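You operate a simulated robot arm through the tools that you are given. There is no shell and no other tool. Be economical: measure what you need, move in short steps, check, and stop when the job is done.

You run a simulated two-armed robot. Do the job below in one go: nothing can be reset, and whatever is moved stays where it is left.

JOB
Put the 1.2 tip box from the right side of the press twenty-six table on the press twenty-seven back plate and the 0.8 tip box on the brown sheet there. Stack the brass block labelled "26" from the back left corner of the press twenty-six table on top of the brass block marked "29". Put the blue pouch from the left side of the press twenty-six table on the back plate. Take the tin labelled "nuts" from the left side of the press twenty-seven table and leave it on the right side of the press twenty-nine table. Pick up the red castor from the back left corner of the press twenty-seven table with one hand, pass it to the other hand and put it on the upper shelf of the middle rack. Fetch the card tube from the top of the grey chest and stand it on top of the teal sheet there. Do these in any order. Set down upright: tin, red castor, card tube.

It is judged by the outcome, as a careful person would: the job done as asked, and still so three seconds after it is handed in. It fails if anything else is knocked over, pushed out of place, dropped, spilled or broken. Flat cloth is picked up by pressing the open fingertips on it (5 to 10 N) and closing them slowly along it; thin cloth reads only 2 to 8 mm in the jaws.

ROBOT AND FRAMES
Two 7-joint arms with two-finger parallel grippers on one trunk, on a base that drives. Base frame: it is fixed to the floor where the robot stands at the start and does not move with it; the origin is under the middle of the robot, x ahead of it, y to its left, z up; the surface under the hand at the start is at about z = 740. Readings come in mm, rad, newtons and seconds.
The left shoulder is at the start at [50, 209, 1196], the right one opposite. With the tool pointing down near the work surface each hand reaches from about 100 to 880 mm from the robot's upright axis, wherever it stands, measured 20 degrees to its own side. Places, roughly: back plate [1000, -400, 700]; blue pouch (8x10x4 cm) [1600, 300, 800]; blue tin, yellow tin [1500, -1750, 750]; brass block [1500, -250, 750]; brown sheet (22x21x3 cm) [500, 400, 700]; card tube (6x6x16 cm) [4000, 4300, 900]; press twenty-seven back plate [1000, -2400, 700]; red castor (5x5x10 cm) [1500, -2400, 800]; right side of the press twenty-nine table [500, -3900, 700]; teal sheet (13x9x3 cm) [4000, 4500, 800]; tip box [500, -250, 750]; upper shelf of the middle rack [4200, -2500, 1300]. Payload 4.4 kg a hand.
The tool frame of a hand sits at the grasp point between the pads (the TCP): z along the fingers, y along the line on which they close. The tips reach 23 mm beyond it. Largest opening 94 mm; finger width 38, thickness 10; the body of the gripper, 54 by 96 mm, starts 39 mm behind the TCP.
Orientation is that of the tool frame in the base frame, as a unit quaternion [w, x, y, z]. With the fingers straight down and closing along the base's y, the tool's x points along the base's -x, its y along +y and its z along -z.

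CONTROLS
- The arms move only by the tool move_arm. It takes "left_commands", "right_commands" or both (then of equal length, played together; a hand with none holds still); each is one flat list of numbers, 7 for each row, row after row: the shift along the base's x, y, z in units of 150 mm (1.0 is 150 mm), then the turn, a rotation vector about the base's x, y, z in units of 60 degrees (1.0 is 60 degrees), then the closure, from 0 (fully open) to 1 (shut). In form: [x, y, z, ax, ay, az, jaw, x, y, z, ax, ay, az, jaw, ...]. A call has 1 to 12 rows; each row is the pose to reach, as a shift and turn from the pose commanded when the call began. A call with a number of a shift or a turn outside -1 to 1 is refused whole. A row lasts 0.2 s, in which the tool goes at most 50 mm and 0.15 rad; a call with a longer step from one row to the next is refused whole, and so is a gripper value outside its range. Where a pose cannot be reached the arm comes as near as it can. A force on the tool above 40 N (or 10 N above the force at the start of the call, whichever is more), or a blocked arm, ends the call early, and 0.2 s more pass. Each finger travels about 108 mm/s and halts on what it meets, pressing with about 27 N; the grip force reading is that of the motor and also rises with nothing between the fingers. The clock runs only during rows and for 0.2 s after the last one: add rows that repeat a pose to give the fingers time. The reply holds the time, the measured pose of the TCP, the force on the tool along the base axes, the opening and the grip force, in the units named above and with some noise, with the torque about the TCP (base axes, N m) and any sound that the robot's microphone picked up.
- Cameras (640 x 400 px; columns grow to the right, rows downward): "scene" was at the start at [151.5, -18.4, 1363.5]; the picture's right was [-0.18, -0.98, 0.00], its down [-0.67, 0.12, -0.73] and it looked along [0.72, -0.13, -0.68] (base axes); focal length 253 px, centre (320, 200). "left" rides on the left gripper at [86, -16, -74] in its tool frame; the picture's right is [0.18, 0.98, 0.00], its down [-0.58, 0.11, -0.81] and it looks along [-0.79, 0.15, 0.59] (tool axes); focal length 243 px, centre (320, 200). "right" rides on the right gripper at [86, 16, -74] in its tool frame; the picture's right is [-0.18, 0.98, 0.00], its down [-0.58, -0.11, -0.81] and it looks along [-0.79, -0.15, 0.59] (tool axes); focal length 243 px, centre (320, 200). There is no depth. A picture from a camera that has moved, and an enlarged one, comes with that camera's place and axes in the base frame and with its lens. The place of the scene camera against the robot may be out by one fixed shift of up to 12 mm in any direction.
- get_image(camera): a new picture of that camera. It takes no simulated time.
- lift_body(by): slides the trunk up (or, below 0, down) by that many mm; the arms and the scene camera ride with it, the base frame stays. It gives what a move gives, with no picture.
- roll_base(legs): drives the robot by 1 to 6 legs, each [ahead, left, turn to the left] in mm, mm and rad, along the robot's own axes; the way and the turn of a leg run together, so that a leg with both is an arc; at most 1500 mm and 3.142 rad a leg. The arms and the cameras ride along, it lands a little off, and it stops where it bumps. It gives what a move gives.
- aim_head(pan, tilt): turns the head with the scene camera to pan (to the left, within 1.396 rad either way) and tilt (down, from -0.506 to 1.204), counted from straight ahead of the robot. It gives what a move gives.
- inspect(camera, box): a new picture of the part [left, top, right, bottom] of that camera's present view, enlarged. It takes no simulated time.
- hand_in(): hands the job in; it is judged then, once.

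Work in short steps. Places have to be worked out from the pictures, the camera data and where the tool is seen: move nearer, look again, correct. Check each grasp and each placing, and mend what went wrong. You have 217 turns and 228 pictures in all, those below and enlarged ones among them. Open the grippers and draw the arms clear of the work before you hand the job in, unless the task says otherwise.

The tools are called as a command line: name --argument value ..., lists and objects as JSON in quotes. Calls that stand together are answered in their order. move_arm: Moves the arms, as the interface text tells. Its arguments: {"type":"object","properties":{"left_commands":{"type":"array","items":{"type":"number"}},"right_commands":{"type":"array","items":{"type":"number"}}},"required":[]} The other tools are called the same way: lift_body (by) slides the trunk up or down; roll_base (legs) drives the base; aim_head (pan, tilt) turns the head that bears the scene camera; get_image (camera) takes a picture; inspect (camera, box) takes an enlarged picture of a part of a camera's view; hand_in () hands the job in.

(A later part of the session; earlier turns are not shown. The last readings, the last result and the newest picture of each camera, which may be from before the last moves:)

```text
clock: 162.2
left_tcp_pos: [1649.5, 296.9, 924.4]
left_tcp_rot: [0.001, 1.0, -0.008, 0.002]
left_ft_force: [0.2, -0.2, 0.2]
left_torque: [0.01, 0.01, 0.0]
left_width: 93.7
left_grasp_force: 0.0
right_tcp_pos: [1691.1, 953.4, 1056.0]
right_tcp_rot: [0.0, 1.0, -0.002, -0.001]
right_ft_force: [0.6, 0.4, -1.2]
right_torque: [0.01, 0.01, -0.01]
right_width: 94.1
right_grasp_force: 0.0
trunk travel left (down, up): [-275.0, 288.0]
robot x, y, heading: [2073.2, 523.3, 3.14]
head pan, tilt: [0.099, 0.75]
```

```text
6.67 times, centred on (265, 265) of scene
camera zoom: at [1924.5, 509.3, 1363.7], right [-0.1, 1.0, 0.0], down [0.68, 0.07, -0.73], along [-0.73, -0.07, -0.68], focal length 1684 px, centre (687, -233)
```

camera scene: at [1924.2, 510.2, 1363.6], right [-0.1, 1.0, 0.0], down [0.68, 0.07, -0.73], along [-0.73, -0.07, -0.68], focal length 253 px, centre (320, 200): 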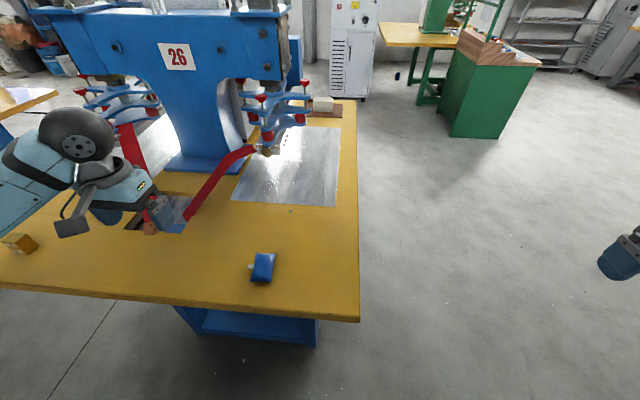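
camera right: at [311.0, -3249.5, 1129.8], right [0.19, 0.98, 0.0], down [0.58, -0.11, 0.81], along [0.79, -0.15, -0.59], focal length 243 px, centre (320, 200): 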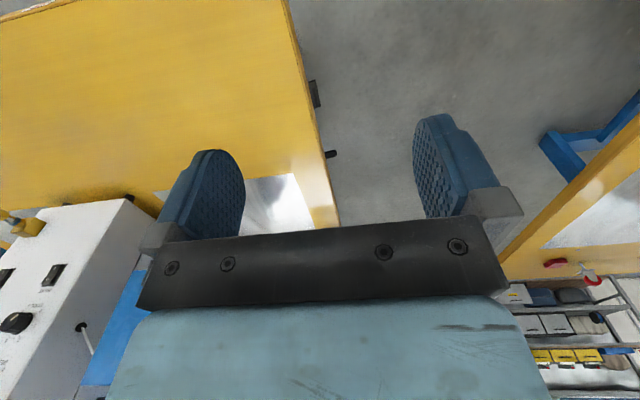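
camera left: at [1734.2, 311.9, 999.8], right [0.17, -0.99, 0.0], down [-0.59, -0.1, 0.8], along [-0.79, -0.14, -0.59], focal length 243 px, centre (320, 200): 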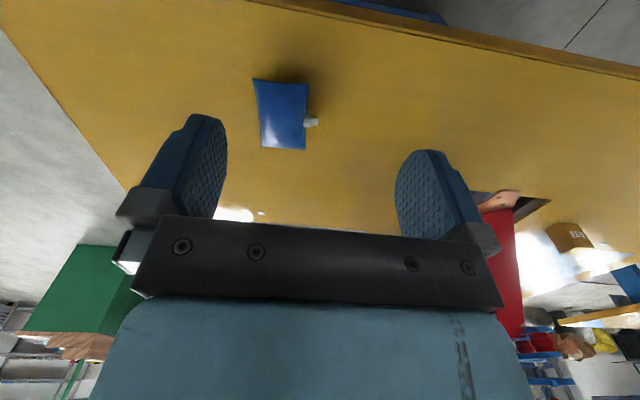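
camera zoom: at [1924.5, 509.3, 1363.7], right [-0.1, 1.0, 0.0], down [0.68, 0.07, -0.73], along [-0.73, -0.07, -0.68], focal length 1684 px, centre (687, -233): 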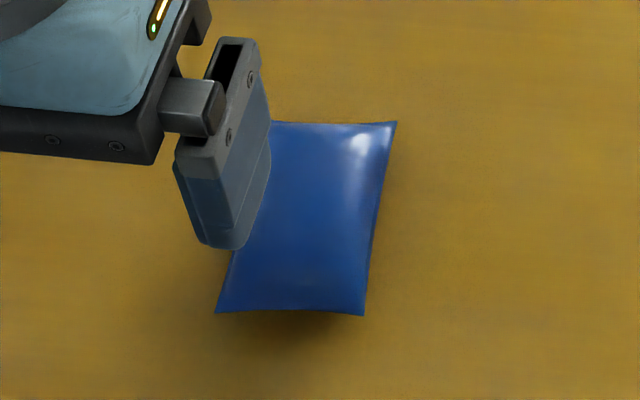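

Pouch centre (1556, 325), 57×92 mm, spout at x≈1561 reaching y≈280. I'll grip across the middle (total ~73 mm), centred at (1560, 317); first hover above.

move_arm --left_commands '[-0.2, 0.05, 0, 0, 0, 0.02, 0, -0.4, 0.1, -0.1, 0, 0, 0.04, 0, -0.597, 0.133, -0.25, 0, 0, 0.07, 0, -0.597, 0.133, -0.5, 0, 0, 0.07, 0, -0.597, 0.133, -0.65, 0, 0, 0.07, 0, -0.597, 0.133, -0.65, 0, 0, 0.07, 0]'

get_image --camera "left"

inspect --camera "scene" --box '[210, 215, 300, 295]'

```text
clock: 163.6
left_tcp_pos: [1559.8, 317.1, 827.6]
left_tcp_rot: [0.0, 1.0, 0.029, 0.002]
left_ft_force: [-0.2, -0.2, 0.3]
left_torque: [0.0, 0.04, 0.01]
left_width: 93.9
left_grasp_force: 0.1
right_tcp_pos: [1690.7, 953.0, 1055.9]
right_tcp_rot: [0.0, 1.0, -0.002, -0.001]
right_ft_force: [-0.5, -0.7, -0.8]
right_torque: [0.0, 0.04, 0.01]
right_width: 94.1
right_grasp_force: 0.2
trunk travel left (down, up): [-275.0, 288.0]
robot x, y, heading: [2074.9, 516.0, 3.137]
head pan, tilt: [0.099, 0.75]
```

```text
171 pictures are left
camera left: at [1643.2, 339.1, 902.6], right [0.24, -0.97, 0.0], down [-0.58, -0.14, 0.8], along [-0.78, -0.19, -0.59], focal length 243 px, centre (320, 200)
```

left: 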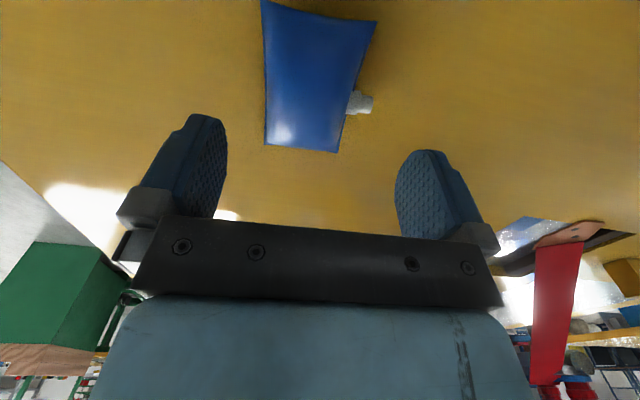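

```text
5.00 times, centred on (255, 255) of scene
camera zoom: at [1924.3, 510.1, 1363.6], right [-0.1, 1.0, 0.0], down [0.68, 0.07, -0.73], along [-0.73, -0.07, -0.68], focal length 1263 px, centre (645, -75)
```

zoom: 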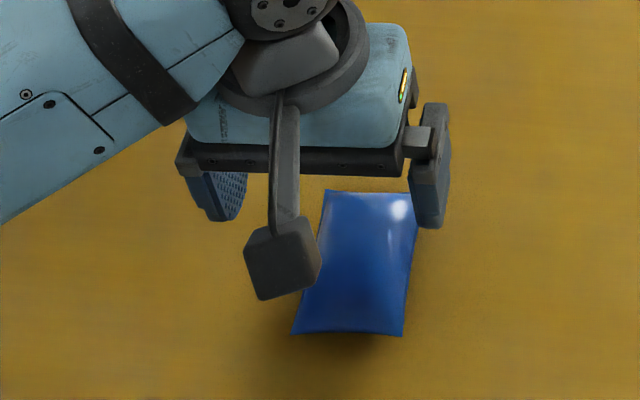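

Consistent. I go down to z≈767 and close gently.

move_arm --left_commands '[0.01, 0.005, -0.15, 0, 0, 0, 0, 0.01, 0.005, -0.3, 0, 0, 0, 0, 0.01, 0.005, -0.4, 0, 0, 0, 0, 0.01, 0.005, -0.4, 0, 0, 0, 0, 0.01, 0.005, -0.4, 0, 0, 0, 0.15, 0.01, 0.005, -0.4, 0, 0, 0, 0.25, 0.01, 0.005, -0.4, 0, 0, 0, 0.35, 0.01, 0.005, -0.4, 0, 0, 0, 0.45, 0.01, 0.005, -0.4, 0, 0, 0, 0.45]'

inspect --camera "scene" --box '[210, 215, 300, 295]'

get_image --camera "left"

```text
clock: 165.6
left_tcp_pos: [1562.5, 319.2, 769.7]
left_tcp_rot: [0.001, 1.0, 0.029, 0.003]
left_ft_force: [-0.2, 0.8, 0.3]
left_torque: [-0.01, 0.0, -0.03]
left_width: 69.1
left_grasp_force: 27.1
right_tcp_pos: [1690.5, 953.4, 1055.8]
right_tcp_rot: [0.0, 1.0, -0.001, 0.0]
right_ft_force: [0.6, -0.3, 0.6]
right_torque: [0.02, 0.0, 0.0]
right_width: 94.2
right_grasp_force: 0.1
trunk travel left (down, up): [-275.0, 288.0]
robot x, y, heading: [2070.2, 521.7, 3.138]
head pan, tilt: [0.099, 0.75]
```

```text
5.00 times, centred on (255, 255) of scene
camera zoom: at [1924.2, 510.1, 1363.6], right [-0.1, 1.0, 0.0], down [0.68, 0.07, -0.73], along [-0.73, -0.07, -0.68], focal length 1263 px, centre (645, -75)
```

zoom: 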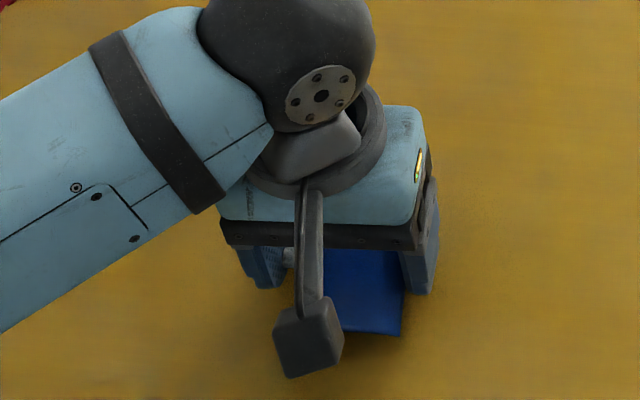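

```text
168 pictures are left
camera left: at [1646.4, 340.0, 845.6], right [0.24, -0.97, 0.0], down [-0.58, -0.14, 0.8], along [-0.78, -0.19, -0.59], focal length 243 px, centre (320, 200)
```

left: 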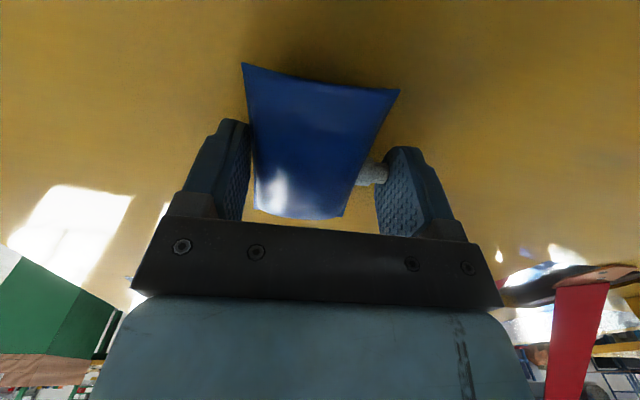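

It's held between the left edge and the spout cap at 69 mm. I lift slowly and check.

move_arm --left_commands '[0, 0, 0.1, 0, 0, 0, 0.5, 0, 0, 0.2, 0, 0, 0, 0.5, 0, 0, 0.3, 0, 0, 0, 0.5, 0, 0, 0.4, 0, 0, 0, 0.5, 0, 0, 0.4, 0, 0, 0, 0.5]'

get_image --camera "left"

```text
clock: 166.8
left_tcp_pos: [1562.4, 318.2, 830.6]
left_tcp_rot: [0.001, 1.0, 0.028, 0.003]
left_ft_force: [1.2, -0.4, -0.8]
left_torque: [-0.02, 0.01, 0.0]
left_width: 69.1
left_grasp_force: 27.5
right_tcp_pos: [1691.2, 953.1, 1055.6]
right_tcp_rot: [0.0, 1.0, -0.002, 0.0]
right_ft_force: [0.3, 0.4, 0.0]
right_torque: [0.0, 0.01, 0.0]
right_width: 93.8
right_grasp_force: 0.0
trunk travel left (down, up): [-275.0, 288.0]
robot x, y, heading: [2072.5, 521.4, 3.14]
head pan, tilt: [0.099, 0.75]
```

```text
167 pictures are left
camera left: at [1644.4, 339.3, 906.1], right [0.24, -0.97, 0.0], down [-0.58, -0.14, 0.8], along [-0.78, -0.19, -0.59], focal length 243 px, centre (320, 200)
```

left: 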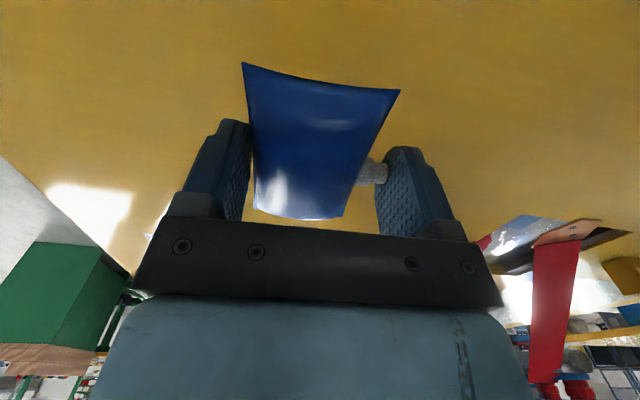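

Held firmly. I raise, retract past the red arms, and roll to the back-plate side.

move_arm --left_commands '[0.1, 0, 0.25, 0, 0, 0, 0.5, 0.3, 0, 0.5, 0, 0, 0, 0.5, 0.5, 0, 0.75, 0, 0, 0, 0.5, 0.75, 0, 1.0, 0, 0, 0, 0.5, 0.9, -0.1, 1.0, 0, 0, 0, 0.5, 0.9, -0.1, 1.0, 0, 0, 0, 0.5]'

roll_base --legs '[[0, 840, 0]]'

aim_head --pan 0.15 --tilt 0.65

get_image --camera "scene"

get_image --camera "left"

```text
refused: row 4 steps farther than a row can; nothing moved
```

```text
clock: 174.5
left_tcp_pos: [1572.4, -527.9, 831.4]
left_tcp_rot: [0.001, 0.999, 0.04, 0.002]
left_ft_force: [-0.1, 0.0, -0.3]
left_torque: [0.02, 0.02, 0.01]
left_width: 69.1
left_grasp_force: 26.9
right_tcp_pos: [1687.5, 109.5, 1055.8]
right_tcp_rot: [0.0, 1.0, 0.009, 0.001]
right_ft_force: [0.7, 0.0, -0.1]
right_torque: [0.03, 0.03, -0.01]
right_width: 93.9
right_grasp_force: 0.2
trunk travel left (down, up): [-275.0, 288.0]
robot x, y, heading: [2078.1, -313.2, -3.124]
head pan, tilt: [0.099, 0.75]
```

```text
clock: 175.1
left_tcp_pos: [1571.9, -527.4, 830.4]
left_tcp_rot: [0.001, 0.999, 0.039, 0.002]
left_ft_force: [0.0, 0.6, -0.5]
left_torque: [-0.02, 0.01, 0.0]
left_width: 69.0
left_grasp_force: 27.2
right_tcp_pos: [1687.6, 110.4, 1055.5]
right_tcp_rot: [0.0, 1.0, 0.009, 0.001]
right_ft_force: [0.1, 0.4, 0.3]
right_torque: [-0.01, 0.03, -0.01]
right_width: 94.0
right_grasp_force: 0.1
trunk travel left (down, up): [-275.0, 288.0]
robot x, y, heading: [2076.8, -314.1, -3.122]
head pan, tilt: [0.15, 0.649]
```

```text
166 pictures are left
camera scene: at [1927.0, -332.5, 1372.1], right [-0.17, 0.99, 0.0], down [0.6, 0.1, -0.8], along [-0.79, -0.13, -0.6], focal length 253 px, centre (320, 200)
```

scene: 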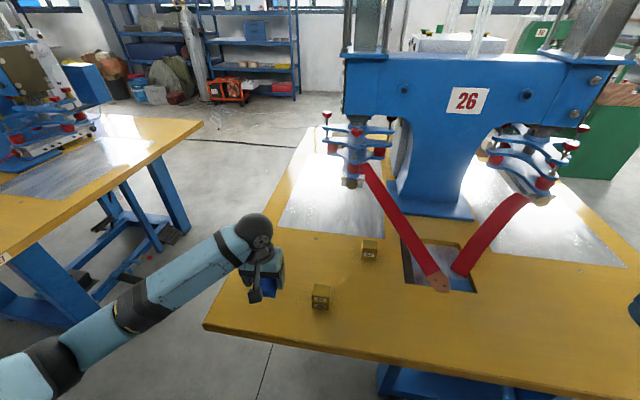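

```text
165 pictures are left
camera left: at [1654.3, -504.5, 906.0], right [0.26, -0.97, 0.0], down [-0.57, -0.15, 0.8], along [-0.78, -0.21, -0.59], focal length 243 px, centre (320, 200)
```

left: 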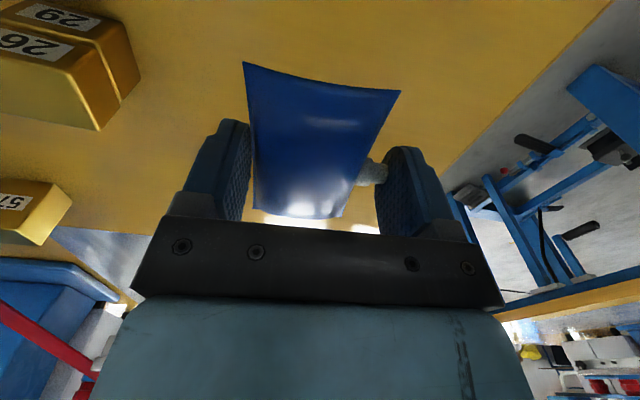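

Noted: the roll ran without the raise (a row was refused); the stack is intact. I now raise the hand a little and move the base 50 mm closer.

move_arm --left_commands '[0, 0, 0.2, 0, 0, 0, 0.5, 0, 0, 0.45, 0, 0, 0, 0.5, 0, 0, 0.45, 0, 0, 0, 0.5]'

roll_base --legs '[[52, 0, -0.02]]'

inspect --camera "scene" --box '[220, 90, 460, 310]'

```text
clock: 175.9
left_tcp_pos: [1571.5, -527.2, 897.8]
left_tcp_rot: [0.001, 0.999, 0.039, 0.002]
left_ft_force: [0.0, 0.2, -0.5]
left_torque: [0.0, 0.0, 0.04]
left_width: 69.3
left_grasp_force: 26.7
right_tcp_pos: [1687.0, 111.4, 1056.2]
right_tcp_rot: [0.001, 1.0, 0.009, -0.001]
right_ft_force: [0.3, 0.1, 0.4]
right_torque: [-0.02, 0.03, 0.06]
right_width: 93.9
right_grasp_force: 0.1
trunk travel left (down, up): [-275.0, 288.0]
robot x, y, heading: [2073.9, -313.2, -3.121]
head pan, tilt: [0.15, 0.649]
```

```text
clock: 176.9
left_tcp_pos: [1513.8, -515.9, 897.2]
left_tcp_rot: [0.002, 1.0, 0.029, 0.003]
left_ft_force: [0.0, -0.1, -0.9]
left_torque: [-0.01, -0.05, -0.01]
left_width: 68.8
left_grasp_force: 26.6
right_tcp_pos: [1645.0, 118.7, 1055.3]
right_tcp_rot: [-0.001, 1.0, -0.002, 0.001]
right_ft_force: [-1.0, 0.1, -0.6]
right_torque: [0.02, -0.03, 0.03]
right_width: 93.8
right_grasp_force: 0.1
trunk travel left (down, up): [-275.0, 288.0]
robot x, y, heading: [2027.7, -314.0, 3.134]
head pan, tilt: [0.15, 0.649]
```

```text
1.82 times, centred on (340, 200) of scene
camera zoom: at [1874.3, -329.5, 1372.0], right [-0.15, 0.99, 0.0], down [0.6, 0.09, -0.8], along [-0.79, -0.12, -0.61], focal length 459 px, centre (284, 200)
```

zoom: 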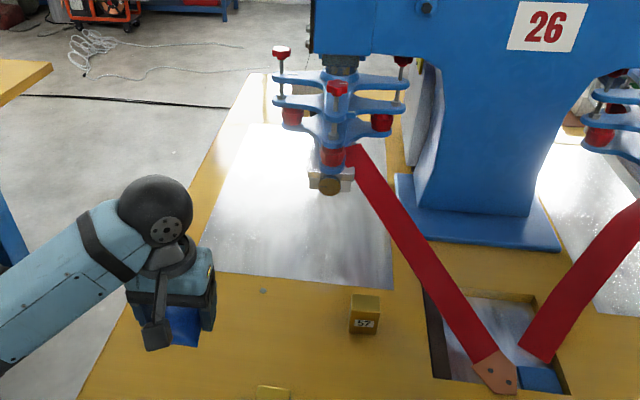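

Target for the pouch centre: (1230, −520), so TCP (1236, −526). I move out over the plate at height.

move_arm --left_commands '[-0.3, -0.02, 0, 0, 0, 0, 0.5, -0.6, -0.04, 0, 0, 0, 0, 0.5, -0.9, -0.06, 0, 0, 0, 0, 0.5, -0.93, -0.06, 0, 0, 0, 0, 0.5]'

move_arm --left_commands '[-0.3, 0, 0, 0, 0, 0, 0.5, -0.6, 0, 0, 0, 0, 0, 0.5, -0.92, 0, -0.1, 0, 0, 0, 0.5, -0.92, 0, -0.35, 0, 0, 0, 0.5, -0.92, 0, -0.55, 0, 0, 0, 0.5, -0.92, 0, -0.7, 0, 0, 0, 0.5, -0.92, 0, -0.7, 0, 0, 0, 0.5]'

inspect --camera "scene" --box '[220, 90, 460, 310]'

get_image --camera "left"

```text
clock: 177.9
left_tcp_pos: [1375.2, -524.9, 898.3]
left_tcp_rot: [0.0, 1.0, 0.028, 0.002]
left_ft_force: [0.2, 0.0, 0.3]
left_torque: [0.0, -0.01, 0.03]
left_width: 69.1
left_grasp_force: 27.2
right_tcp_pos: [1645.4, 118.3, 1056.3]
right_tcp_rot: [0.001, 1.0, -0.002, 0.001]
right_ft_force: [0.2, 0.6, -0.5]
right_torque: [0.01, -0.02, -0.01]
right_width: 94.2
right_grasp_force: 0.1
trunk travel left (down, up): [-275.0, 288.0]
robot x, y, heading: [2027.9, -318.3, 3.135]
head pan, tilt: [0.15, 0.649]
```

```text
refused: row 3 steps farther than a row can; nothing moved
```

```text
1.82 times, centred on (340, 200) of scene
camera zoom: at [1876.0, -329.8, 1372.2], right [-0.15, 0.99, 0.0], down [0.6, 0.09, -0.8], along [-0.79, -0.12, -0.6], focal length 459 px, centre (284, 200)
```

zoom: 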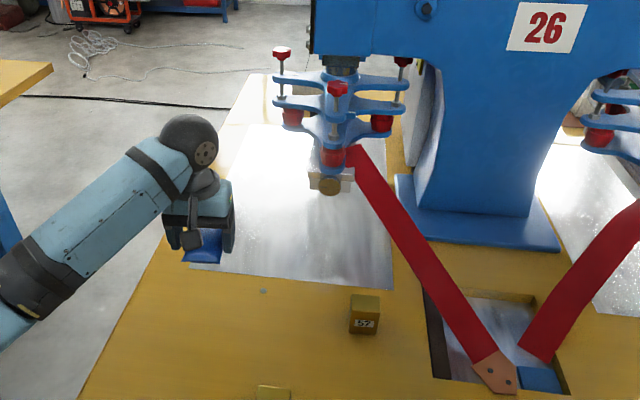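

```text
162 pictures are left
camera left: at [1457.8, -503.2, 973.7], right [0.24, -0.97, 0.0], down [-0.58, -0.14, 0.8], along [-0.78, -0.19, -0.59], focal length 243 px, centre (320, 200)
```

left: 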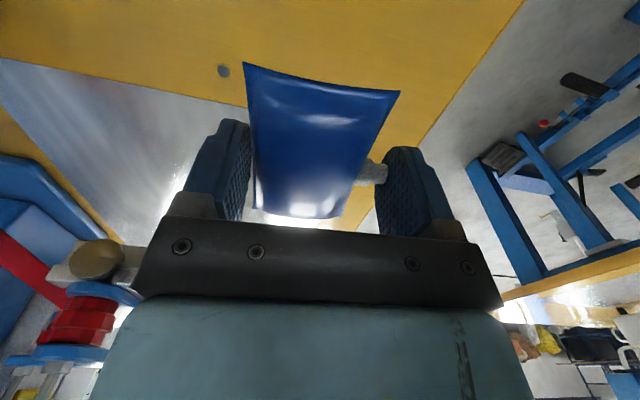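

Step limit is 0.333 combined; I redo the second half with smaller steps.

move_arm --left_commands '[-0.3, 0, 0, 0, 0, 0, 0.5, -0.6, 0, 0, 0, 0, 0, 0.5, -0.85, 0, -0.1, 0, 0, 0, 0.5, -0.92, 0, -0.35, 0, 0, 0, 0.5, -0.92, 0, -0.55, 0, 0, 0, 0.5, -0.92, 0, -0.7, 0, 0, 0, 0.5, -0.92, 0, -0.7, 0, 0, 0, 0.5]'

inspect --camera "scene" --box '[220, 90, 460, 310]'

```text
clock: 179.5
left_tcp_pos: [1239.4, -524.0, 791.4]
left_tcp_rot: [0.001, 1.0, 0.027, 0.001]
left_ft_force: [-0.7, -0.4, -0.3]
left_torque: [0.01, 0.0, 0.02]
left_width: 69.0
left_grasp_force: 27.3
right_tcp_pos: [1645.6, 119.5, 1056.4]
right_tcp_rot: [-0.001, 1.0, -0.002, 0.0]
right_ft_force: [0.2, 0.1, -0.5]
right_torque: [0.03, -0.03, -0.02]
right_width: 93.9
right_grasp_force: 0.0
trunk travel left (down, up): [-275.0, 288.0]
robot x, y, heading: [2029.6, -318.3, 3.138]
head pan, tilt: [0.15, 0.649]
```

```text
1.82 times, centred on (340, 200) of scene
camera zoom: at [1875.7, -329.6, 1372.2], right [-0.15, 0.99, 0.0], down [0.6, 0.09, -0.8], along [-0.79, -0.12, -0.6], focal length 459 px, centre (284, 200)
```

zoom: 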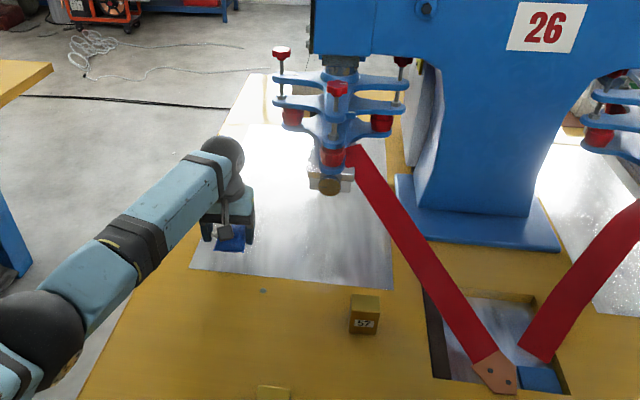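

Well inside the plate. I lower until contact.

move_arm --left_commands '[0, 0, -0.05, 0, 0, 0, 0.5, 0, 0, -0.1, 0, 0, 0, 0.5, 0, 0, -0.125, 0, 0, 0, 0.5, 0, 0, -0.14, 0, 0, 0, 0.5, 0, 0, -0.14, 0, 0, 0, 0.5]'

```text
clock: 180.7
left_tcp_pos: [1238.3, -524.2, 772.6]
left_tcp_rot: [0.0, 1.0, 0.028, 0.001]
left_ft_force: [-0.2, -0.4, -0.4]
left_torque: [0.0, 0.02, 0.01]
left_width: 69.1
left_grasp_force: 26.8
right_tcp_pos: [1645.0, 118.6, 1055.6]
right_tcp_rot: [0.0, 1.0, -0.002, 0.0]
right_ft_force: [-0.2, -0.3, -0.1]
right_torque: [0.01, -0.02, -0.01]
right_width: 94.2
right_grasp_force: 0.0
trunk travel left (down, up): [-275.0, 288.0]
robot x, y, heading: [2027.8, -312.5, 3.141]
head pan, tilt: [0.15, 0.649]
```

move_arm --left_commands '[0, 0, -0.013, 0, 0, 0, 0.5, 0, 0, -0.025, 0, 0, 0, 0.5, 0, 0, -0.025, 0, 0, 0, 0.5]'

```text
clock: 181.5
left_tcp_pos: [1239.3, -524.2, 770.5]
left_tcp_rot: [0.0, 1.0, 0.029, 0.0]
left_ft_force: [1.1, -1.6, 14.7]
left_torque: [-0.26, -0.41, 0.0]
left_width: 69.3
left_grasp_force: 27.1
right_tcp_pos: [1646.4, 119.3, 1057.0]
right_tcp_rot: [-0.001, 1.0, -0.002, -0.001]
right_ft_force: [-0.3, -0.1, 0.5]
right_torque: [0.01, 0.02, 0.01]
right_width: 93.9
right_grasp_force: 0.0
trunk travel left (down, up): [-275.0, 288.0]
robot x, y, heading: [2024.6, -311.4, 3.139]
head pan, tilt: [0.15, 0.649]
```

Contact; I open, rise and look.

move_arm --left_commands '[0, 0, 0.01, 0, 0, 0, 0.25, 0, 0, 0.01, 0, 0, 0, 0.1, 0, 0, 0.01, 0, 0, 0, 0, 0, 0, 0.01, 0, 0, 0, 0, 0, 0, 0.2, 0, 0, 0, 0, 0, 0, 0.5, 0, 0, 0, 0, 0, 0, 0.8, 0, 0, 0, 0, 0.2, 0, 0.9, 0, 0, 0, 0, 0.5, 0, 1.0, 0, 0, 0, 0, 0.8, 0, 1.0, 0, 0, 0, 0, 1.0, 0, 1.0, 0, 0, 0, 0]'

inspect --camera "scene" --box '[220, 90, 460, 310]'

get_image --camera "left"

```text
clock: 183.9
left_tcp_pos: [1390.0, -522.7, 919.2]
left_tcp_rot: [0.001, 1.0, 0.029, 0.001]
left_ft_force: [0.5, 0.1, -0.1]
left_torque: [-0.01, 0.0, 0.01]
left_width: 94.0
left_grasp_force: 0.1
right_tcp_pos: [1646.2, 119.0, 1055.9]
right_tcp_rot: [0.001, 1.0, -0.002, 0.0]
right_ft_force: [0.4, 0.1, -0.6]
right_torque: [0.05, 0.01, -0.03]
right_width: 93.8
right_grasp_force: 0.0
trunk travel left (down, up): [-275.0, 288.0]
robot x, y, heading: [2024.7, -310.5, 3.142]
head pan, tilt: [0.15, 0.649]
```

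```text
1.82 times, centred on (340, 200) of scene
camera zoom: at [1876.1, -329.6, 1372.2], right [-0.15, 0.99, 0.0], down [0.6, 0.09, -0.8], along [-0.79, -0.12, -0.6], focal length 459 px, centre (284, 200)
```

zoom: 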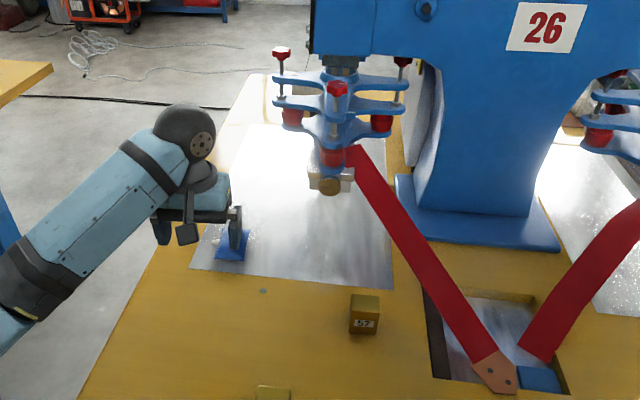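

```text
159 pictures are left
camera left: at [1471.9, -500.8, 995.5], right [0.24, -0.97, 0.0], down [-0.58, -0.14, 0.8], along [-0.78, -0.19, -0.59], focal length 243 px, centre (320, 200)
```

left: 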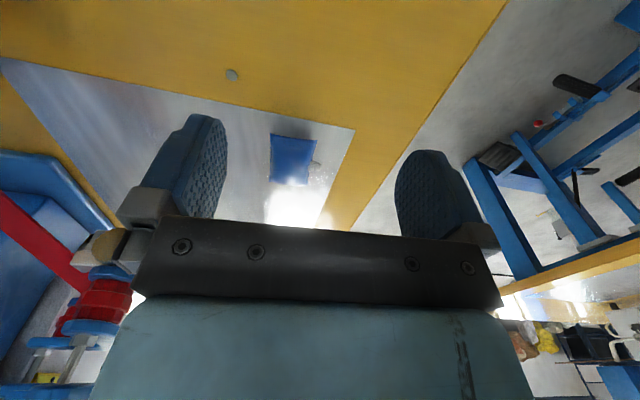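

The pouch lies fully on the plate. I retract the left arm, then drive to the press 27 table.

move_arm --left_commands '[0.3, 0, 0.1, 0, 0, 0, 0, 0.6, 0, 0.2, 0, 0, 0, 0, 0.9, 0, 0.3, 0, 0, 0, 0, 1.0, 0, 0.45, 0, 0, 0, 0, 1.0, 0, 0.6, 0, 0, 0, 0]'

move_arm --left_commands '[0.3, 0, 0, 0, 0, 0, 0, 0.6, 0, 0, 0, 0, 0, 0, 0.9, 0, 0, 0, 0, 0, 0, 0.95, 0, 0, 0, 0, 0, 0]'

aim_head --pan 1.1 --tilt 0.45

get_image --camera "scene"

```text
clock: 185.1
left_tcp_pos: [1537.7, -524.5, 1009.4]
left_tcp_rot: [0.001, 1.0, 0.029, 0.002]
left_ft_force: [0.1, 0.3, 0.0]
left_torque: [0.01, 0.02, 0.05]
left_width: 93.9
left_grasp_force: 0.1
right_tcp_pos: [1646.0, 118.7, 1056.3]
right_tcp_rot: [0.0, 1.0, -0.002, 0.0]
right_ft_force: [0.2, -0.1, 0.4]
right_torque: [0.0, -0.02, 0.0]
right_width: 94.1
right_grasp_force: 0.0
trunk travel left (down, up): [-275.0, 288.0]
robot x, y, heading: [2025.9, -308.4, 3.136]
head pan, tilt: [0.15, 0.649]
```

```text
clock: 186.1
left_tcp_pos: [1680.8, -523.8, 1006.9]
left_tcp_rot: [0.001, 1.0, 0.029, 0.002]
left_ft_force: [-0.1, -0.3, -0.7]
left_torque: [0.0, 0.0, -0.03]
left_width: 93.8
left_grasp_force: 0.0
right_tcp_pos: [1644.5, 119.4, 1054.9]
right_tcp_rot: [-0.001, 1.0, -0.002, 0.001]
right_ft_force: [0.5, 0.2, 0.1]
right_torque: [0.0, 0.01, 0.02]
right_width: 94.0
right_grasp_force: 0.0
trunk travel left (down, up): [-275.0, 288.0]
robot x, y, heading: [2027.7, -311.1, 3.137]
head pan, tilt: [0.15, 0.649]
```

```text
clock: 187.3
left_tcp_pos: [1680.3, -522.5, 1007.8]
left_tcp_rot: [0.001, 1.0, 0.029, 0.002]
left_ft_force: [-0.6, -0.6, -0.1]
left_torque: [0.02, -0.01, 0.0]
left_width: 94.0
left_grasp_force: 0.0
right_tcp_pos: [1645.5, 118.4, 1055.0]
right_tcp_rot: [0.0, 1.0, -0.002, 0.0]
right_ft_force: [-0.4, 0.0, -0.2]
right_torque: [-0.03, 0.0, -0.04]
right_width: 94.2
right_grasp_force: 0.0
trunk travel left (down, up): [-275.0, 288.0]
robot x, y, heading: [2026.4, -313.2, 3.143]
head pan, tilt: [1.1, 0.45]
```

```text
158 pictures are left
camera scene: at [1919.4, -398.6, 1390.0], right [-0.89, 0.46, 0.0], down [0.2, 0.39, -0.9], along [-0.41, -0.8, -0.44], focal length 253 px, centre (320, 200)
```

scene: 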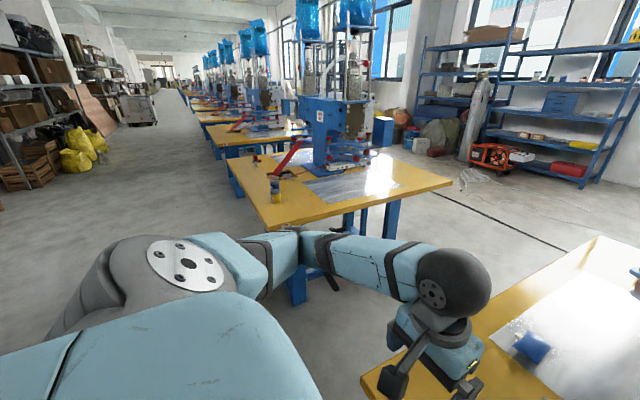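

The lane is clear; the tins stand near (1530, −1750). I drive 1.85 m to the left.

roll_base --legs '[[-60, 1300, 0], [0, 550, 0]]'

aim_head --pan 0.1 --tilt 0.65

get_image --camera "scene"

get_image --camera "left"

```text
clock: 203.6
left_tcp_pos: [1746.0, -2350.3, 1007.4]
left_tcp_rot: [0.0, 0.999, 0.035, 0.001]
left_ft_force: [0.4, 1.0, 0.4]
left_torque: [0.03, -0.02, 0.0]
left_width: 93.9
left_grasp_force: 0.0
right_tcp_pos: [1701.6, -1708.5, 1056.0]
right_tcp_rot: [0.0, 1.0, 0.005, 0.0]
right_ft_force: [0.3, -0.5, 0.2]
right_torque: [0.01, 0.02, -0.01]
right_width: 93.8
right_grasp_force: 0.2
trunk travel left (down, up): [-275.0, 288.0]
robot x, y, heading: [2091.2, -2135.6, -3.133]
head pan, tilt: [1.1, 0.45]
```

```text
clock: 204.9
left_tcp_pos: [1744.7, -2350.0, 1008.1]
left_tcp_rot: [0.0, 0.999, 0.035, 0.001]
left_ft_force: [0.5, 0.4, -0.8]
left_torque: [0.04, 0.0, 0.0]
left_width: 93.9
left_grasp_force: 0.1
right_tcp_pos: [1701.5, -1708.4, 1056.0]
right_tcp_rot: [0.0, 1.0, 0.005, 0.001]
right_ft_force: [0.2, -0.8, -0.2]
right_torque: [-0.01, 0.02, -0.03]
right_width: 93.8
right_grasp_force: 0.0
trunk travel left (down, up): [-275.0, 288.0]
robot x, y, heading: [2089.8, -2138.4, -3.134]
head pan, tilt: [0.099, 0.649]
```

```text
157 pictures are left
camera scene: at [1937.5, -2149.4, 1372.2], right [-0.11, 0.99, 0.0], down [0.6, 0.07, -0.8], along [-0.79, -0.09, -0.6], focal length 253 px, centre (320, 200)
```

scene: 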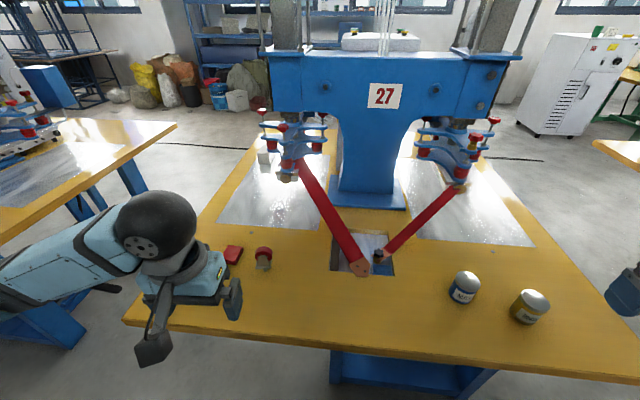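

```text
156 pictures are left
camera left: at [1828.1, -2327.3, 1083.2], right [0.25, -0.97, 0.0], down [-0.58, -0.15, 0.8], along [-0.78, -0.2, -0.59], focal length 243 px, centre (320, 200)
```

left: 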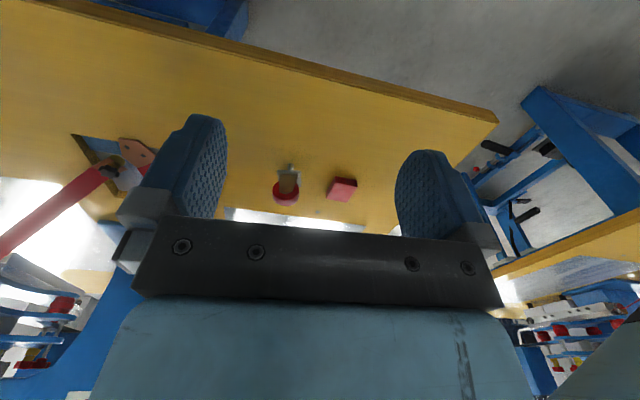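

inspect --camera "left" --box '[230, 140, 370, 220]'

inspect --camera "scene" --box '[210, 220, 300, 290]'

inspect --camera "scene" --box '[430, 250, 570, 340]'

```text
4.57 times, centred on (300, 180) of left
camera zoom: at [1828.1, -2327.3, 1083.2], right [0.25, -0.97, 0.0], down [-0.58, -0.15, 0.8], along [-0.78, -0.2, -0.59], focal length 1109 px, centre (411, 291)
```

zoom: 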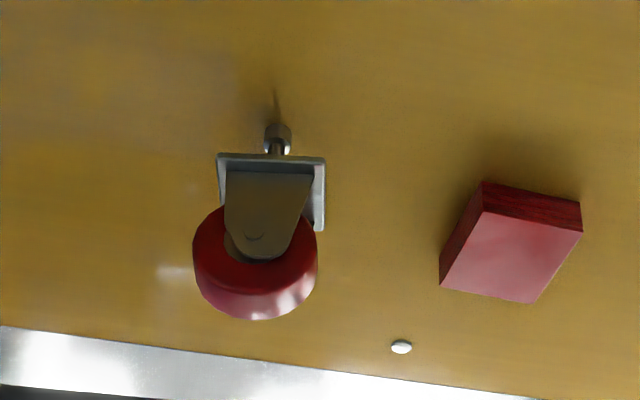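

```text
5.71 times, centred on (255, 255) of scene
camera zoom: at [1937.5, -2149.4, 1372.2], right [-0.11, 0.99, 0.0], down [0.6, 0.07, -0.8], along [-0.79, -0.09, -0.6], focal length 1444 px, centre (691, -114)
```

zoom: 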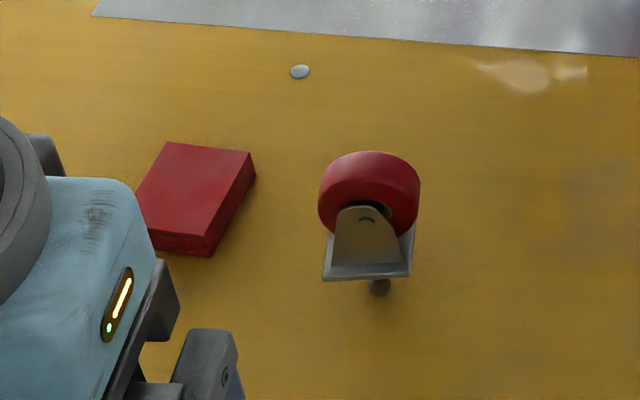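

```text
4.44 times, centred on (500, 295) of scene
camera zoom: at [1937.5, -2149.4, 1372.2], right [-0.11, 0.99, 0.0], down [0.6, 0.07, -0.8], along [-0.79, -0.09, -0.6], focal length 1123 px, centre (-480, -222)
```

zoom: 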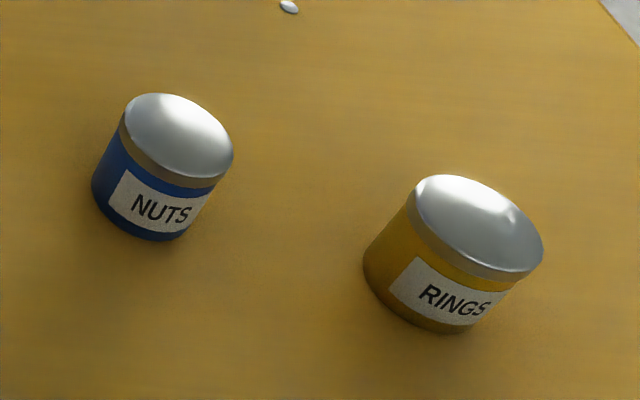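

The nuts tin is the blue one. The castor stands wheel-up on its stem at about (1503, −2353). Before planning the handover I need to see the rack, so I back off and turn around.

roll_base --legs '[[-450, 0, 0], [0, 0, 1.57], [0, 0, 1.57]]'

aim_head --pan 0 --tilt 0.15

get_image --camera "scene"

```text
clock: 215.1
left_tcp_pos: [2872.1, -1920.5, 1008.7]
left_tcp_rot: [-0.003, -0.028, 1.0, 0.001]
left_ft_force: [-0.2, 0.8, 0.3]
left_torque: [0.01, 0.0, 0.03]
left_width: 94.1
left_grasp_force: 0.0
right_tcp_pos: [2906.1, -2563.6, 1055.7]
right_tcp_rot: [-0.001, 0.002, 1.0, 0.0]
right_ft_force: [0.1, -0.1, 0.9]
right_torque: [0.01, -0.03, 0.01]
right_width: 93.9
right_grasp_force: 0.0
trunk travel left (down, up): [-275.0, 288.0]
robot x, y, heading: [2523.7, -2129.3, -0.005]
head pan, tilt: [0.099, 0.649]
```

```text
clock: 216.1
left_tcp_pos: [2871.6, -1919.8, 1008.1]
left_tcp_rot: [-0.001, -0.029, 1.0, 0.0]
left_ft_force: [0.4, 0.3, 0.4]
left_torque: [0.0, 0.01, 0.02]
left_width: 93.9
left_grasp_force: 0.0
right_tcp_pos: [2908.1, -2563.4, 1056.5]
right_tcp_rot: [0.001, 0.002, 1.0, 0.001]
right_ft_force: [-0.6, 0.8, 0.0]
right_torque: [-0.05, 0.0, 0.04]
right_width: 94.0
right_grasp_force: 0.0
trunk travel left (down, up): [-275.0, 288.0]
robot x, y, heading: [2525.8, -2129.4, -0.006]
head pan, tilt: [0.0, 0.15]
```

```text
152 pictures are left
camera scene: at [2689.1, -2134.2, 1417.9], right [0.0, -1.0, 0.0], down [-0.15, 0.0, -0.99], along [0.99, 0.0, -0.15], focal length 253 px, centre (320, 200)
```

scene: 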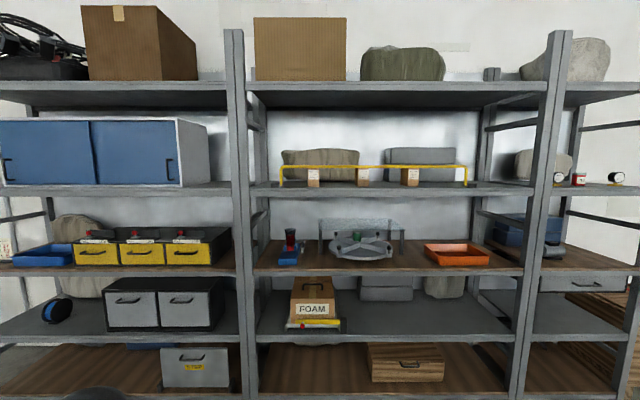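

The shelf at z≈1290 (row ~188) of the middle bay is the target. I enlarge it to see free spots and the front edge.

inspect --camera "scene" --box '[230, 130, 390, 230]'

inspect --camera "scene" --box '[390, 130, 550, 230]'

```text
4.00 times, centred on (310, 180) of scene
camera zoom: at [2689.1, -2134.2, 1417.9], right [0.0, -1.0, 0.0], down [-0.15, 0.0, -0.99], along [0.99, 0.0, -0.15], focal length 1010 px, centre (360, 280)
```

zoom: 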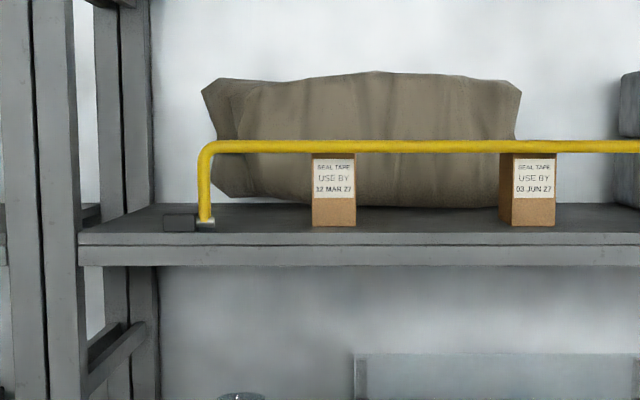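

```text
4.00 times, centred on (470, 180) of scene
camera zoom: at [2689.1, -2134.2, 1417.9], right [0.0, -1.0, 0.0], down [-0.15, 0.0, -0.99], along [0.99, 0.0, -0.15], focal length 1010 px, centre (-280, 280)
```

zoom: 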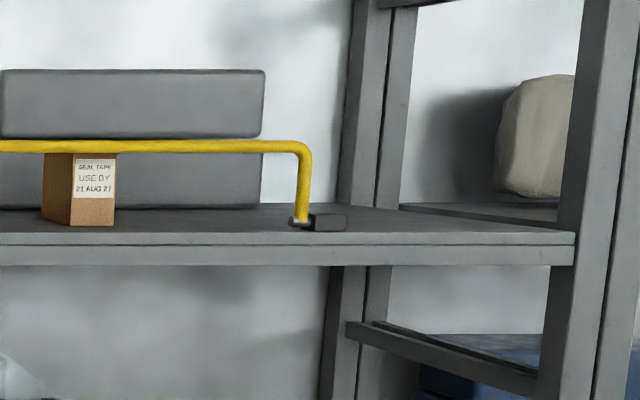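

The yellow guard rail spans y≈−1920…−2925, leaving a free spot on the right at y≈−3080. Now I turn back to the press 27 table.

roll_base --legs '[[0, 0, -1.57], [0, 0, -1.565], [400, 0, 0]]'

aim_head --pan 0.2 --tilt 0.75

get_image --camera "left"

get_image --camera "scene"

```text
clock: 226.1
left_tcp_pos: [1797.9, -2347.8, 1008.7]
left_tcp_rot: [0.0, 0.999, 0.035, 0.002]
left_ft_force: [-0.6, -0.3, 0.1]
left_torque: [0.01, -0.03, -0.02]
left_width: 93.9
left_grasp_force: 0.1
right_tcp_pos: [1755.2, -1706.3, 1056.1]
right_tcp_rot: [0.0, 1.0, 0.004, 0.0]
right_ft_force: [0.2, -0.5, 0.8]
right_torque: [-0.01, -0.01, 0.0]
right_width: 93.9
right_grasp_force: 0.0
trunk travel left (down, up): [-275.0, 288.0]
robot x, y, heading: [2135.1, -2133.4, -3.131]
head pan, tilt: [0.0, 0.15]
```

```text
clock: 227.1
left_tcp_pos: [1797.6, -2346.9, 1008.1]
left_tcp_rot: [0.001, 0.999, 0.035, 0.002]
left_ft_force: [0.3, 0.3, -0.5]
left_torque: [-0.01, -0.01, 0.0]
left_width: 93.9
left_grasp_force: 0.1
right_tcp_pos: [1755.0, -1706.2, 1055.2]
right_tcp_rot: [0.0, 1.0, 0.004, 0.0]
right_ft_force: [-0.5, -1.2, 0.6]
right_torque: [0.02, 0.02, -0.03]
right_width: 93.9
right_grasp_force: 0.0
trunk travel left (down, up): [-275.0, 288.0]
robot x, y, heading: [2137.4, -2132.1, -3.133]
head pan, tilt: [0.201, 0.75]
```

```text
149 pictures are left
camera left: at [1880.7, -2325.3, 1083.2], right [0.25, -0.97, 0.0], down [-0.58, -0.15, 0.8], along [-0.78, -0.2, -0.59], focal length 243 px, centre (320, 200)
```

left: 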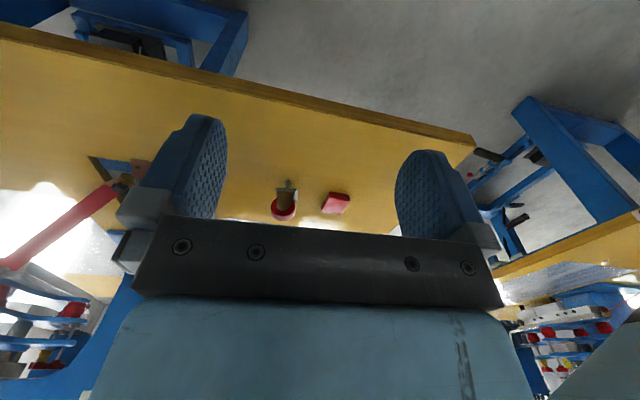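

```text
148 pictures are left
camera scene: at [1995.3, -2155.1, 1363.7], right [-0.21, 0.98, 0.0], down [0.67, 0.14, -0.73], along [-0.72, -0.15, -0.68], focal length 253 px, centre (320, 200)
```

scene: 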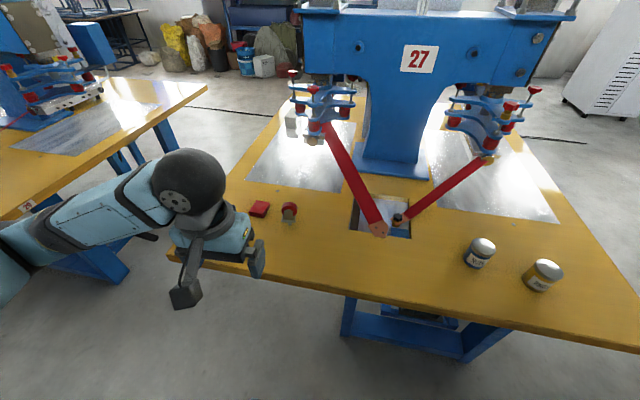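

I bring the left hand closer for a view of the castor.

move_arm --left_commands '[-0.25, 0, -0.1, 0, 0, -0.02, 0, -0.5, 0, -0.2, 0, 0, -0.04, 0, -0.75, 0, -0.3, 0, 0, -0.065, 0, -1.0, 0, -0.4, 0, 0, -0.065, 0, -1.0, 0, -0.5, 0, 0, -0.065, 0, -1.0, 0, -0.5, 0, 0, -0.065, 0]'

get_image --camera "left"

inspect --camera "left" --box '[240, 60, 400, 210]'

```text
clock: 228.5
left_tcp_pos: [1648.8, -2349.4, 933.2]
left_tcp_rot: [0.001, 1.0, 0.001, 0.002]
left_ft_force: [0.2, -0.1, -0.5]
left_torque: [0.03, 0.02, 0.02]
left_width: 93.8
left_grasp_force: 0.1
right_tcp_pos: [1754.7, -1706.2, 1055.5]
right_tcp_rot: [0.0, 1.0, 0.004, 0.001]
right_ft_force: [0.2, -0.6, -0.4]
right_torque: [0.0, 0.01, 0.0]
right_width: 93.9
right_grasp_force: 0.1
trunk travel left (down, up): [-275.0, 288.0]
robot x, y, heading: [2142.3, -2132.4, -3.133]
head pan, tilt: [0.201, 0.75]
```

```text
147 pictures are left
camera left: at [1732.7, -2331.8, 1008.0], right [0.19, -0.98, 0.0], down [-0.58, -0.11, 0.8], along [-0.79, -0.15, -0.59], focal length 243 px, centre (320, 200)
```

left: 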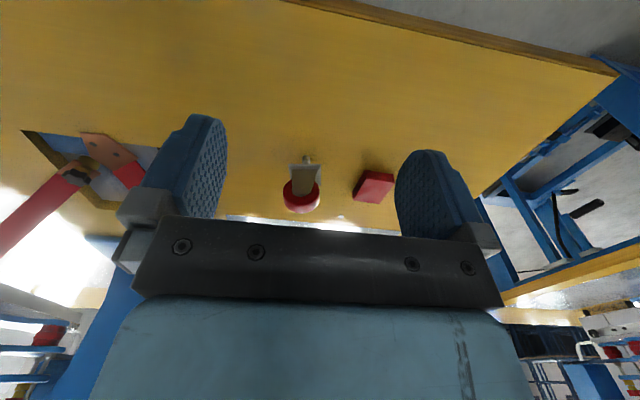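

```text
2.67 times, centred on (320, 135) of left
camera zoom: at [1732.7, -2331.8, 1008.0], right [0.19, -0.98, 0.0], down [-0.58, -0.11, 0.8], along [-0.79, -0.15, -0.59], focal length 647 px, centre (320, 373)
```

zoom: 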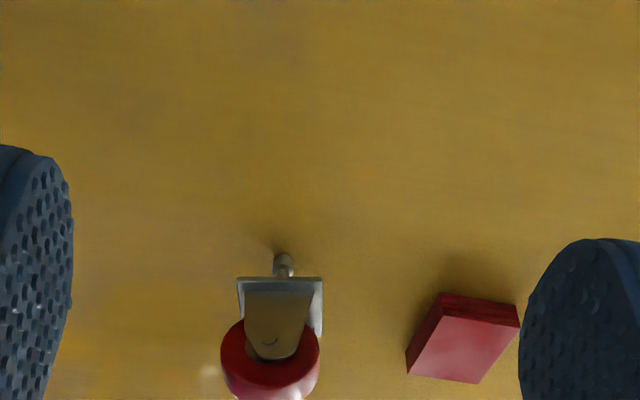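

Castor axis at (1470, −2357), wheel ~48 mm wide, top ≈840. I approach over it to grip the wheel from above.

move_arm --left_commands '[-0.3, 0, 0, 0, 0, 0, 0, -0.6, -0.02, 0, 0, 0, 0, 0, -0.9, -0.04, 0, 0, 0, 0, 0, -1.0, -0.05, -0.1, 0, 0, 0, 0, -1.0, -0.05, -0.2, 0, 0, 0, 0, -1.0, -0.05, -0.2, 0, 0, 0, 0]'

get_image --camera "left"

inspect --camera "scene" --box '[220, 170, 340, 250]'

```text
clock: 229.9
left_tcp_pos: [1498.4, -2356.1, 903.1]
left_tcp_rot: [0.001, 1.0, 0.0, 0.002]
left_ft_force: [-0.1, -0.9, -0.5]
left_torque: [-0.05, 0.0, 0.0]
left_width: 93.9
left_grasp_force: 0.0
right_tcp_pos: [1755.5, -1706.6, 1055.9]
right_tcp_rot: [0.001, 1.0, 0.004, 0.001]
right_ft_force: [0.1, -0.7, -0.2]
right_torque: [0.01, -0.01, 0.01]
right_width: 93.9
right_grasp_force: 0.0
trunk travel left (down, up): [-275.0, 288.0]
robot x, y, heading: [2140.9, -2133.0, -3.133]
head pan, tilt: [0.201, 0.75]
```

```text
145 pictures are left
camera left: at [1583.3, -2338.9, 978.1], right [0.19, -0.98, 0.0], down [-0.58, -0.11, 0.8], along [-0.79, -0.15, -0.59], focal length 243 px, centre (320, 200)
```

left: 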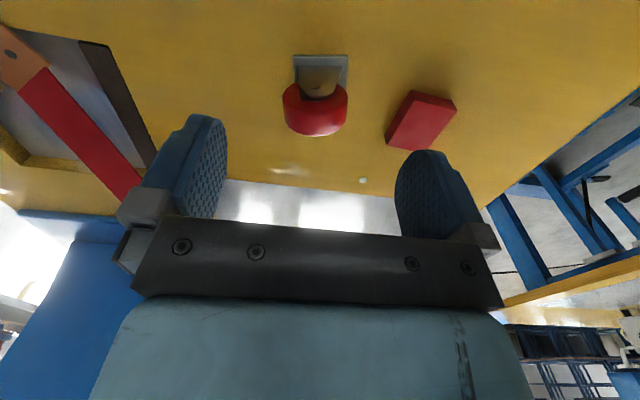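

```text
5.00 times, centred on (280, 210) of scene
camera zoom: at [1995.5, -2155.1, 1363.6], right [-0.21, 0.98, 0.0], down [0.67, 0.14, -0.73], along [-0.72, -0.15, -0.68], focal length 1263 px, centre (520, 150)
```

zoom: 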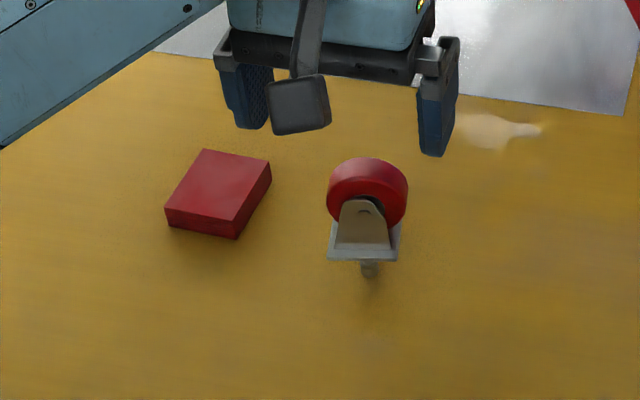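

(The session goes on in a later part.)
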